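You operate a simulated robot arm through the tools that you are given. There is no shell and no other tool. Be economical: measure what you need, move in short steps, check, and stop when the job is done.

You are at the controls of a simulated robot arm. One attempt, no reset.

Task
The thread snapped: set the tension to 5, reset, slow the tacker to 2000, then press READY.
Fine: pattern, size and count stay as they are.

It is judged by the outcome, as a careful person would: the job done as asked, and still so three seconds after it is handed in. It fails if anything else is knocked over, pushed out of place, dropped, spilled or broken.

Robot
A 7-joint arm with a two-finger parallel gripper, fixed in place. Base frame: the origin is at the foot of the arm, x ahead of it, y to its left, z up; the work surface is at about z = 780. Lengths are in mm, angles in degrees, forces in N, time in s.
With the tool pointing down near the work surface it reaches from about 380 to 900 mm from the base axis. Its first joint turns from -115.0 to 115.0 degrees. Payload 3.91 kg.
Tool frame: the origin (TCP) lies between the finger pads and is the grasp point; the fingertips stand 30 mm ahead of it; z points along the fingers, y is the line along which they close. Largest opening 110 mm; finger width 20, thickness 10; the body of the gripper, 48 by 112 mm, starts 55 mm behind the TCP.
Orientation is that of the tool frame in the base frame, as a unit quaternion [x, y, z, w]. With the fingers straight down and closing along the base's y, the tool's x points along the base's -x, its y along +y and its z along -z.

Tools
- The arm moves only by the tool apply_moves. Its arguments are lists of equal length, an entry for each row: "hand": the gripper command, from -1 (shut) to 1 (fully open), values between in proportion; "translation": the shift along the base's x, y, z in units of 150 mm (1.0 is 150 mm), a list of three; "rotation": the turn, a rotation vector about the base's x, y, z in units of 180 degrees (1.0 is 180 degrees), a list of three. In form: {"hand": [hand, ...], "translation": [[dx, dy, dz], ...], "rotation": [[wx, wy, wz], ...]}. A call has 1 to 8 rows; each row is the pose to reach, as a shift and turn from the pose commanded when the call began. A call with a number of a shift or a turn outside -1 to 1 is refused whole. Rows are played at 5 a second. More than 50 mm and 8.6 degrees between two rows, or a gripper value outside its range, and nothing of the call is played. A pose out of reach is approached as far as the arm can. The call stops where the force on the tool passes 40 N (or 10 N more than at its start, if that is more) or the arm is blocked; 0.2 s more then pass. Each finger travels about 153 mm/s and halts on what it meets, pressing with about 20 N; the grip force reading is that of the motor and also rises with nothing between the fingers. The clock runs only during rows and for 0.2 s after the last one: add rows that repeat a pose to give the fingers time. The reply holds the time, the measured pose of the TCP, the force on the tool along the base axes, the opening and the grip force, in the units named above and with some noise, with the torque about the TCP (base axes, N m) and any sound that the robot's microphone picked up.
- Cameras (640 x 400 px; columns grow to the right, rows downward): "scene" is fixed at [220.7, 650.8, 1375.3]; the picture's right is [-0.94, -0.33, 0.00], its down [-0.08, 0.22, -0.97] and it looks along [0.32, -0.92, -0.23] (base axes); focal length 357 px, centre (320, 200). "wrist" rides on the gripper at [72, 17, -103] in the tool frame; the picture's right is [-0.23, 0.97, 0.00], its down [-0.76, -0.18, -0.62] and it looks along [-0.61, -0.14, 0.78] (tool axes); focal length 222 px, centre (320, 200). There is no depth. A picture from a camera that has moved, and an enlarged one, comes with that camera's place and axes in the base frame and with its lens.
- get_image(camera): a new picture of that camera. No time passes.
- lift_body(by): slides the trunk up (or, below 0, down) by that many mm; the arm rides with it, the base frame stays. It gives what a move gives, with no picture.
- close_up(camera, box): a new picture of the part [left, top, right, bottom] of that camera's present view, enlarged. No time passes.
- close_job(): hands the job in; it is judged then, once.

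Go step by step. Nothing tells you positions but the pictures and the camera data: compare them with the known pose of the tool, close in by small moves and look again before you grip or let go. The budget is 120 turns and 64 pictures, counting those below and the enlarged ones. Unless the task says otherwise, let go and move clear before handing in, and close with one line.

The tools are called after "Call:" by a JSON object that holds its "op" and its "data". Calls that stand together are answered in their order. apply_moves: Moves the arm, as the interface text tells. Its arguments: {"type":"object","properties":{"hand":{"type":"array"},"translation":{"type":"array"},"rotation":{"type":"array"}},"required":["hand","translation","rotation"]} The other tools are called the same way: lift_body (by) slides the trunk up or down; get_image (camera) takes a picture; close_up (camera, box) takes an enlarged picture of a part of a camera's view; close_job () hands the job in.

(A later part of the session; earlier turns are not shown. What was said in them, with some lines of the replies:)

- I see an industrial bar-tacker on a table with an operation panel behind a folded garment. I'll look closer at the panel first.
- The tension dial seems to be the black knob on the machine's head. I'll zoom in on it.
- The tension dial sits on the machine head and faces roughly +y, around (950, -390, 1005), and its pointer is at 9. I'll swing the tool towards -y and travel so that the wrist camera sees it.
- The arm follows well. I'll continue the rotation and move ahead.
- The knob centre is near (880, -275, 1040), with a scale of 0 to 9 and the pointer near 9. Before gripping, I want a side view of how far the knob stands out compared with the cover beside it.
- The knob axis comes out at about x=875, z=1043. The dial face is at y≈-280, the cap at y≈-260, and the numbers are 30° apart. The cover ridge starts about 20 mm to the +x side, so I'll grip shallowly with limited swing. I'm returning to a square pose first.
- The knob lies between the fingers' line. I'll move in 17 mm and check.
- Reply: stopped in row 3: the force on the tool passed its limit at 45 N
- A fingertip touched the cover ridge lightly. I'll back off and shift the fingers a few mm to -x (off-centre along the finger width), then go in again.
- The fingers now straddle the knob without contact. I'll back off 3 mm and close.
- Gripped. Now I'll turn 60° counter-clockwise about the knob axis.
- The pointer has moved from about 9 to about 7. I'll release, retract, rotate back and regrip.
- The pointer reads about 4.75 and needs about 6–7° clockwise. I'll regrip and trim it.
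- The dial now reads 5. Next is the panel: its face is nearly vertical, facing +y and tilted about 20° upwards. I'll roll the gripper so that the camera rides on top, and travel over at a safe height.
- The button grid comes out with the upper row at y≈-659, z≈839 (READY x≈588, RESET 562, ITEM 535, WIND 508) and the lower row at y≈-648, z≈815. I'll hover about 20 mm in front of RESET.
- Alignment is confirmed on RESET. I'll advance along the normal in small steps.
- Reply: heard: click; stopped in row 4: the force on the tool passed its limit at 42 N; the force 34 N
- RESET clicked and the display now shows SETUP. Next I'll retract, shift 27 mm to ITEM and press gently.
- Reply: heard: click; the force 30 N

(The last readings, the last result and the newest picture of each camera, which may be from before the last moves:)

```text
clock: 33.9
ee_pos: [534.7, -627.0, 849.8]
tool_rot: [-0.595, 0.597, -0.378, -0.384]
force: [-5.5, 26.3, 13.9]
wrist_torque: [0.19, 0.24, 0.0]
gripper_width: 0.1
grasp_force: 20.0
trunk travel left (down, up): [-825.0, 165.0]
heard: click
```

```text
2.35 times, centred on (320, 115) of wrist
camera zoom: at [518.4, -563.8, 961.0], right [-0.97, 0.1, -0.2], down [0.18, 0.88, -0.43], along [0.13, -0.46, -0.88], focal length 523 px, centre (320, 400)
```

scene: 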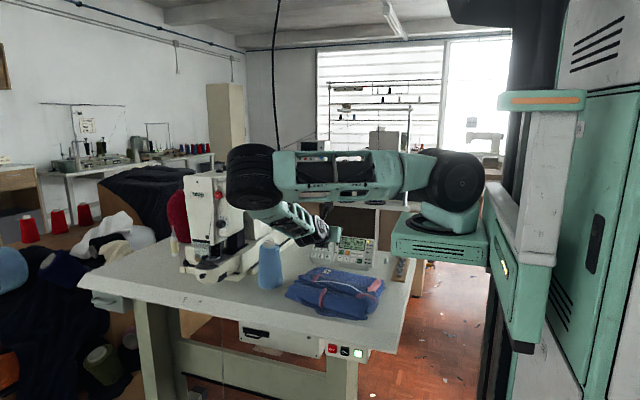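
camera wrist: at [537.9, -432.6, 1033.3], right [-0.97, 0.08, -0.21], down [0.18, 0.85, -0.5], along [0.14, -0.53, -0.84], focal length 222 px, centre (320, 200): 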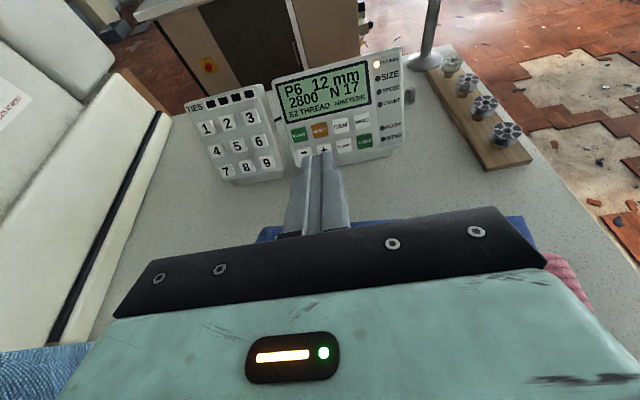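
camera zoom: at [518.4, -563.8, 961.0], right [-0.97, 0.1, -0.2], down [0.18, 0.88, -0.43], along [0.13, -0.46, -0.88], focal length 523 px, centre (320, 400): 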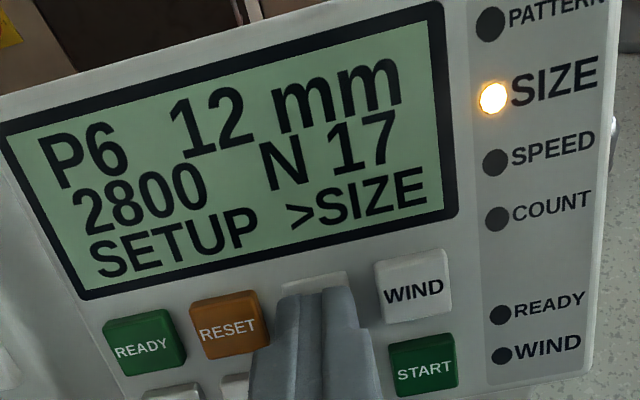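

That gave SIZE. One more press of ITEM.

Call:
{"op": "apply_moves", "data": {"hand": [-1, -1, -1, -1, -1], "translation": [[0, 0.04, 0.018], [0, 0.06, 0.028], [0, 0.04, 0.018], [0, 0.012, 0.006], [0, 0, 0]], "rotation": [[0, 0, 0], [0, 0, 0], [0, 0, 0], [0, 0, 0], [0, 0, 0]]}}

Call:
{"op": "close_up", "data": {"camera": "wrist", "box": [200, 30, 440, 200]}}

```text
clock: 35.1
ee_pos: [534.6, -627.1, 850.7]
tool_rot: [-0.595, 0.597, -0.378, -0.384]
force: [-3.7, 20.7, 14.4]
wrist_torque: [0.07, -0.04, -0.06]
gripper_width: 0.2
grasp_force: 20.1
trunk travel left (down, up): [-825.0, 165.0]
heard: click
```

```text
2.35 times, centred on (320, 115) of wrist
camera zoom: at [518.4, -564.1, 961.7], right [-0.97, 0.1, -0.2], down [0.18, 0.88, -0.43], along [0.13, -0.46, -0.88], focal length 523 px, centre (320, 400)
```

zoom: 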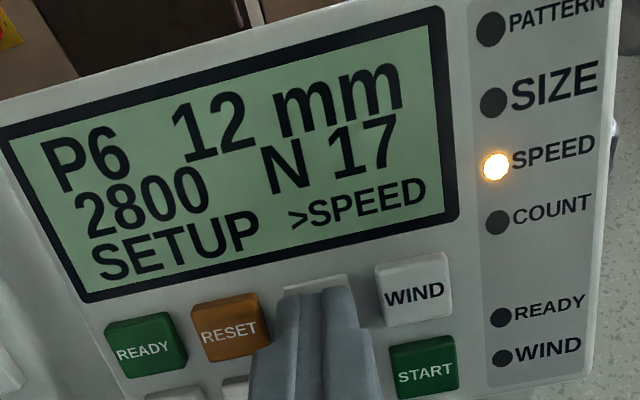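

SPEED is selected. I'll move to hover in front of "-" and check alignment.

Call:
{"op": "apply_moves", "data": {"hand": [-1, -1, -1, -1], "translation": [[0, 0.1, 0.046], [0.18, 0.17, -0.03], [0.36, 0.173, -0.114], [0.36, 0.173, -0.114]], "rotation": [[0, 0, 0], [0, 0, 0], [0, 0, 0], [0, 0, 0]]}}

Call:
{"op": "close_up", "data": {"camera": "wrist", "box": [200, 50, 440, 200]}}

Call:
{"op": "close_up", "data": {"camera": "scene", "box": [290, 215, 410, 290]}}

```text
clock: 36.1
ee_pos: [588.0, -604.7, 836.7]
tool_rot: [-0.593, 0.596, -0.381, -0.386]
force: [-9.6, -3.2, 29.9]
wrist_torque: [2.08, 0.05, 0.71]
gripper_width: 0.2
grasp_force: 19.9
trunk travel left (down, up): [-825.0, 165.0]
```

```text
2.67 times, centred on (320, 125) of wrist
camera zoom: at [570.6, -540.9, 946.2], right [-0.97, 0.1, -0.2], down [0.18, 0.88, -0.44], along [0.13, -0.46, -0.88], focal length 592 px, centre (320, 400)
```

zoom: 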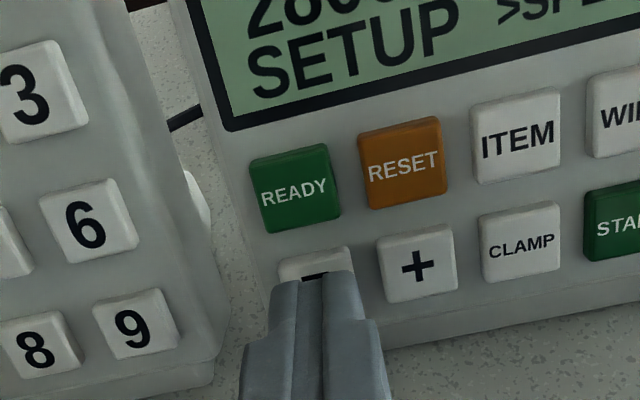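

```text
5.33 times, centred on (350, 252) of scene
camera zoom: at [220.7, 650.8, 1375.3], right [-0.94, -0.33, 0.0], down [-0.08, 0.22, -0.97], along [0.32, -0.92, -0.23], focal length 1906 px, centre (160, -80)
```

zoom: 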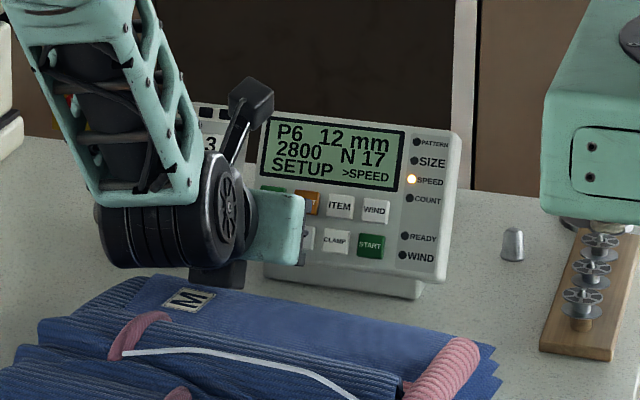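

The gripper body has touched the garment underneath (30 N upwards) and nudged it slightly. I'm lifting straight off now, then I'll use a steeper tool tilt.

Call:
{"op": "apply_moves", "data": {"hand": [-1, -1], "translation": [[0, 0, 0.15], [0, 0, 0.3]], "rotation": [[0, 0, 0], [0, 0, 0]]}}

Call:
{"op": "get_image", "data": {"camera": "scene"}}

Call:
{"op": "close_up", "data": {"camera": "scene", "box": [270, 220, 410, 330]}}

```text
clock: 36.7
ee_pos: [587.7, -603.8, 876.7]
tool_rot: [-0.595, 0.597, -0.378, -0.383]
force: [0.8, 0.6, -0.5]
wrist_torque: [-0.01, 0.0, -0.03]
gripper_width: 0.0
grasp_force: 19.7
trunk travel left (down, up): [-825.0, 165.0]
```

```text
22 pictures are left
```

scene: 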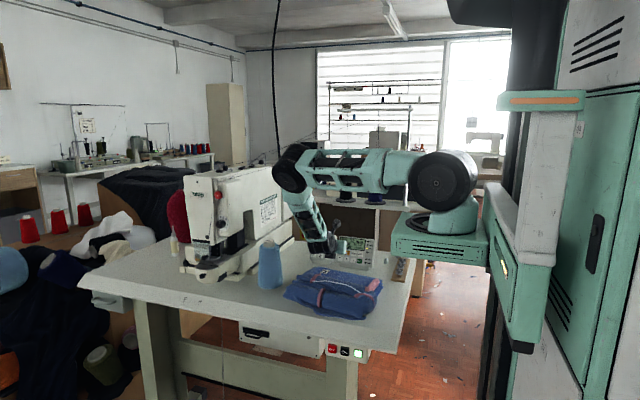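

```text
3.64 times, centred on (340, 275) of scene
camera zoom: at [220.7, 650.8, 1375.3], right [-0.94, -0.33, 0.0], down [-0.08, 0.22, -0.97], along [0.32, -0.92, -0.23], focal length 1300 px, centre (247, -73)
```

zoom: 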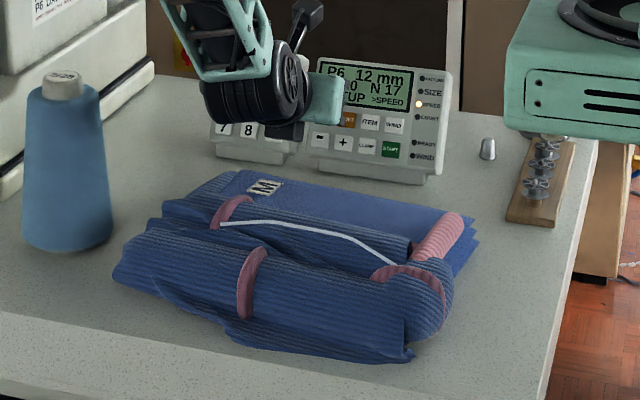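

The garment is nearly where it was. I'll steepen the tool to about 50° so the body clears it, and hover at "-".

Call:
{"op": "apply_moves", "data": {"hand": [-1, -1, -1, -1, -1, -1], "translation": [[0.005, 0, 0], [0.01, 0, 0], [0.01, 0, 0], [0.01, 0, 0], [0.01, -0.004, -0.13], [0.01, -0.004, -0.256]], "rotation": [[0.035, 0, 0], [0.07, 0, 0], [0.105, 0, 0], [0.139, 0, 0], [0.139, 0, 0], [0.139, 0, 0]]}}

Call:
{"op": "close_up", "data": {"camera": "wrist", "box": [200, 50, 440, 200]}}

Call:
{"op": "close_up", "data": {"camera": "scene", "box": [290, 215, 410, 290]}}

```text
clock: 38.1
ee_pos: [589.7, -604.1, 838.0]
tool_rot: [0.664, -0.664, 0.24, 0.246]
force: [0.3, 1.7, -0.3]
wrist_torque: [-0.01, -0.01, 0.04]
gripper_width: 0.0
grasp_force: 20.5
trunk travel left (down, up): [-825.0, 165.0]
```

```text
2.67 times, centred on (320, 125) of wrist
camera zoom: at [574.0, -592.7, 966.4], right [-0.97, 0.18, -0.14], down [0.18, 0.98, -0.02], along [0.13, -0.04, -0.99], focal length 592 px, centre (320, 400)
```

zoom: 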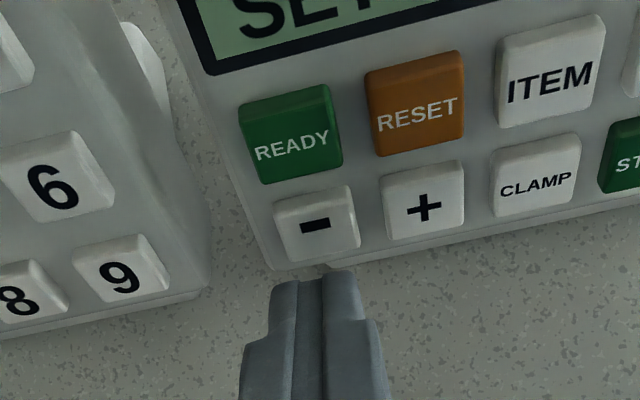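

```text
5.33 times, centred on (350, 252) of scene
camera zoom: at [220.7, 650.8, 1375.3], right [-0.94, -0.33, 0.0], down [-0.08, 0.22, -0.97], along [0.32, -0.92, -0.23], focal length 1906 px, centre (160, -80)
```

zoom: 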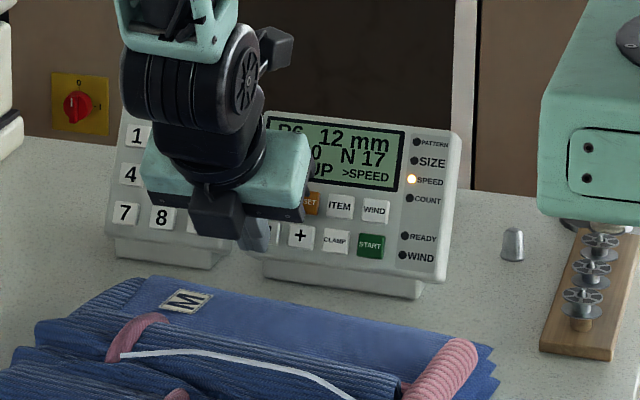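

Call:
{"op": "apply_moves", "data": {"hand": [-1, -1, -1, -1, -1], "translation": [[-0.01, -0.04, -0.018], [-0.01, -0.065, -0.03], [-0.01, -0.08, -0.037], [-0.01, -0.088, -0.041], [-0.01, -0.094, -0.044]], "rotation": [[0, 0, 0], [0, 0, 0], [0, 0, 0], [0, 0, 0], [0, 0, 0]]}}

Call:
{"op": "close_up", "data": {"camera": "wrist", "box": [200, 10, 440, 200]}}

```text
clock: 39.3
ee_pos: [588.9, -617.1, 833.7]
tool_rot: [-0.664, 0.664, -0.24, -0.246]
force: [-2.8, 12.9, 11.0]
wrist_torque: [-0.06, 0.08, -0.01]
gripper_width: 0.1
grasp_force: 19.6
trunk travel left (down, up): [-825.0, 165.0]
heard: click
```

```text
2.11 times, centred on (320, 105) of wrist
camera zoom: at [572.5, -605.8, 960.9], right [-0.97, 0.18, -0.14], down [0.18, 0.98, -0.02], along [0.13, -0.04, -0.99], focal length 468 px, centre (320, 400)
```

zoom: 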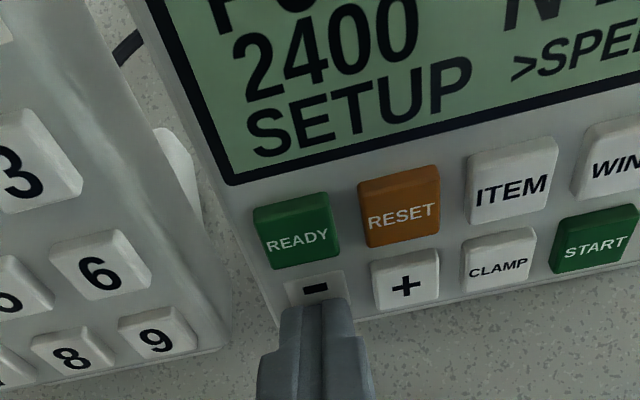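

It went from 2800 to 2400. I'll retract quickly and check whether it's a 400 step or auto-repeat.

Call:
{"op": "apply_moves", "data": {"hand": [-1, -1], "translation": [[0, 0.05, 0.023], [0, 0.09, 0.041]], "rotation": [[0, 0, 0], [0, 0, 0]]}}

Call:
{"op": "close_up", "data": {"camera": "wrist", "box": [200, 10, 440, 200]}}

```text
clock: 39.9
ee_pos: [587.6, -603.9, 838.9]
tool_rot: [-0.663, 0.665, -0.239, -0.247]
force: [-0.2, -0.6, 0.3]
wrist_torque: [0.0, 0.0, -0.01]
gripper_width: 0.2
grasp_force: 20.2
trunk travel left (down, up): [-825.0, 165.0]
```

```text
2.11 times, centred on (320, 105) of wrist
camera zoom: at [572.3, -593.7, 965.8], right [-0.97, 0.18, -0.14], down [0.18, 0.98, -0.02], along [0.13, -0.04, -0.99], focal length 468 px, centre (320, 400)
```

zoom: 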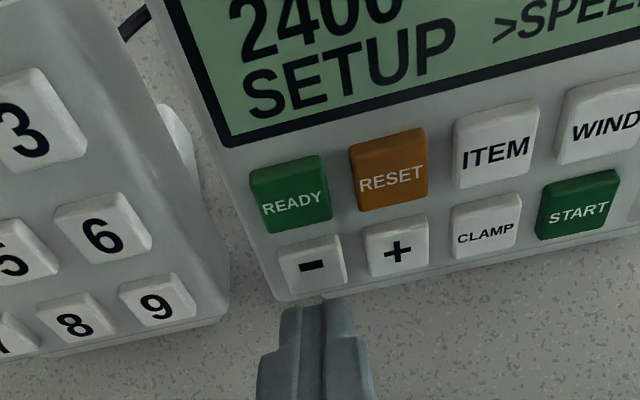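

It's stable at 2400, so the step is 400. One more press.

Call:
{"op": "apply_moves", "data": {"hand": [-1, -1, -1, -1, -1, -1], "translation": [[0, -0.04, -0.018], [0, -0.07, -0.032], [0, -0.084, -0.039], [0, -0.092, -0.043], [0, -0.05, -0.023], [0, 0, 0]], "rotation": [[0, 0, 0], [0, 0, 0], [0, 0, 0], [0, 0, 0], [0, 0, 0], [0, 0, 0]]}}

Call:
{"op": "close_up", "data": {"camera": "wrist", "box": [200, 0, 440, 190]}}

```text
clock: 41.3
ee_pos: [589.7, -605.0, 839.7]
tool_rot: [-0.664, 0.664, -0.239, -0.247]
force: [0.5, -0.1, 0.5]
wrist_torque: [-0.01, 0.0, 0.03]
gripper_width: 0.0
grasp_force: 20.4
trunk travel left (down, up): [-825.0, 165.0]
heard: click
```

```text
2.11 times, centred on (320, 95) of wrist
camera zoom: at [572.5, -593.6, 966.6], right [-0.97, 0.18, -0.14], down [0.18, 0.98, -0.02], along [0.13, -0.04, -0.99], focal length 468 px, centre (320, 421)
```

zoom: 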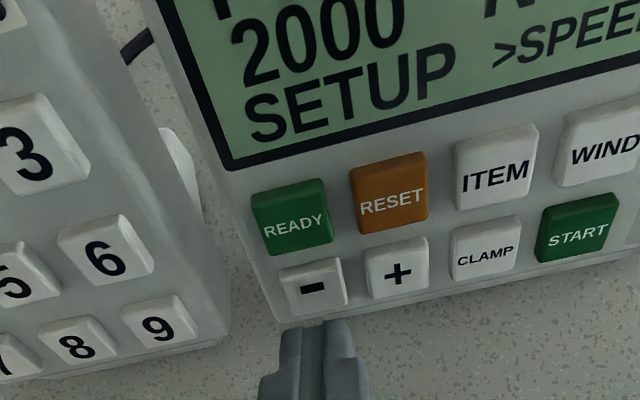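

Speed is 2000. Before READY, I'll verify the dial from the scene camera.

Call:
{"op": "close_up", "data": {"camera": "scene", "box": [202, 210, 242, 235]}}

```text
16.00 times, centred on (222, 222) of scene
camera zoom: at [220.7, 650.8, 1375.3], right [-0.94, -0.33, 0.0], down [-0.08, 0.22, -0.97], along [0.32, -0.92, -0.23], focal length 5719 px, centre (1888, -160)
```

zoom: 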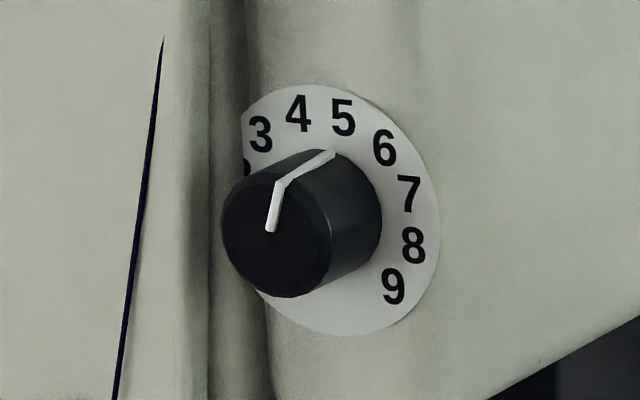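

The dial points at 5. Now I'll press READY, one row up.

Call:
{"op": "apply_moves", "data": {"hand": [-1, -1, -1, -1, -1, -1], "translation": [[-0.007, 0.0, 0.08], [-0.013, -0.073, 0.16], [-0.013, -0.113, 0.141], [-0.013, -0.143, 0.127], [-0.013, -0.157, 0.121], [-0.013, -0.166, 0.117]], "rotation": [[0, 0, 0], [0, 0, 0], [0, 0, 0], [0, 0, 0], [0, 0, 0], [0, 0, 0]]}}

Call:
{"op": "close_up", "data": {"camera": "wrist", "box": [200, 0, 440, 190]}}

```text
clock: 42.7
ee_pos: [587.1, -629.3, 856.2]
tool_rot: [-0.664, 0.664, -0.241, -0.246]
force: [-0.4, 6.4, 3.8]
wrist_torque: [-0.01, 0.0, 0.0]
gripper_width: 0.1
grasp_force: 20.2
trunk travel left (down, up): [-825.0, 165.0]
heard: click
```

```text
2.11 times, centred on (320, 95) of wrist
camera zoom: at [570.7, -617.7, 984.2], right [-0.97, 0.18, -0.14], down [0.18, 0.98, -0.02], along [0.13, -0.04, -0.99], focal length 468 px, centre (320, 421)
```

zoom: 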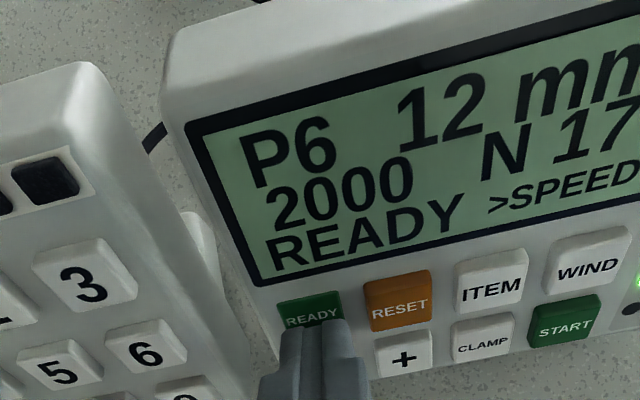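

READY is shown with P6, 12 mm, 2000 and N 17. I'll back off along the normal, then rise clear.

Call:
{"op": "apply_moves", "data": {"hand": [-1, -1, -1, -1, -1, -1], "translation": [[0, 0.08, 0.037], [0, 0.18, 0.15], [0, 0.3, 0.4], [0, 0.4, 0.65], [0, 0.5, 0.85], [0, 0.6, 1.0]], "rotation": [[0, 0, 0], [0, 0, 0], [0, 0, 0], [0, 0, 0], [0, 0, 0], [0, 0, 0]]}}

Call:
{"op": "get_image", "data": {"camera": "scene"}}

Call:
{"op": "close_up", "data": {"camera": "scene", "box": [290, 220, 410, 295]}}

```text
clock: 44.1
ee_pos: [587.1, -539.7, 1006.9]
tool_rot: [-0.663, 0.665, -0.24, -0.246]
force: [-0.4, -0.5, 0.2]
wrist_torque: [-0.01, -0.01, -0.01]
gripper_width: 0.0
grasp_force: 19.6
trunk travel left (down, up): [-825.0, 165.0]
```

```text
13 pictures are left
```

scene: 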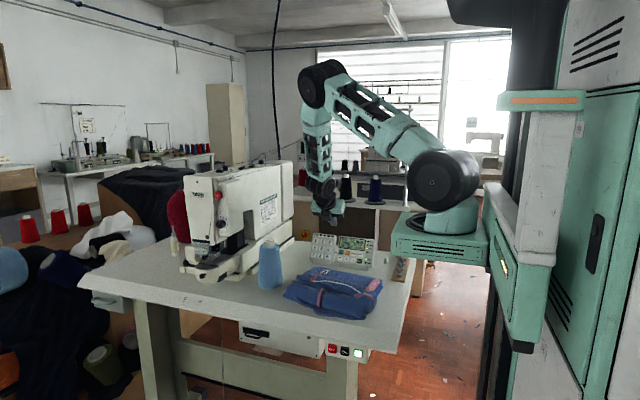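

```text
5.33 times, centred on (350, 258) of scene
camera zoom: at [220.7, 650.8, 1375.3], right [-0.94, -0.33, 0.0], down [-0.08, 0.22, -0.97], along [0.32, -0.92, -0.23], focal length 1906 px, centre (160, -107)
```

zoom: 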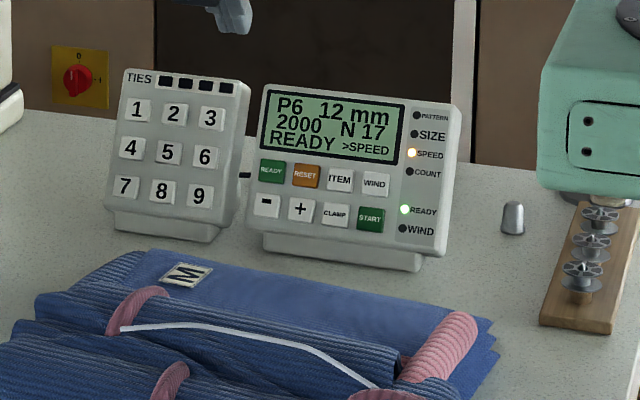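

The panel shows READY with its lamp lit: 2000, P6, 12 mm, N 17. The dial is on 5 and the arm is clear. Handing in.

Call:
{"op": "close_job", "data": {}}

```text
The job is handed in.
```

The tension dial is on 5, the thread fault is reset, the speed is down from 2800 to 2000, and READY is pressed with its lamp lit. P6, 12 mm and N 17 are unchanged; the gripper did brush the folded garment and shift it about 7 mm.
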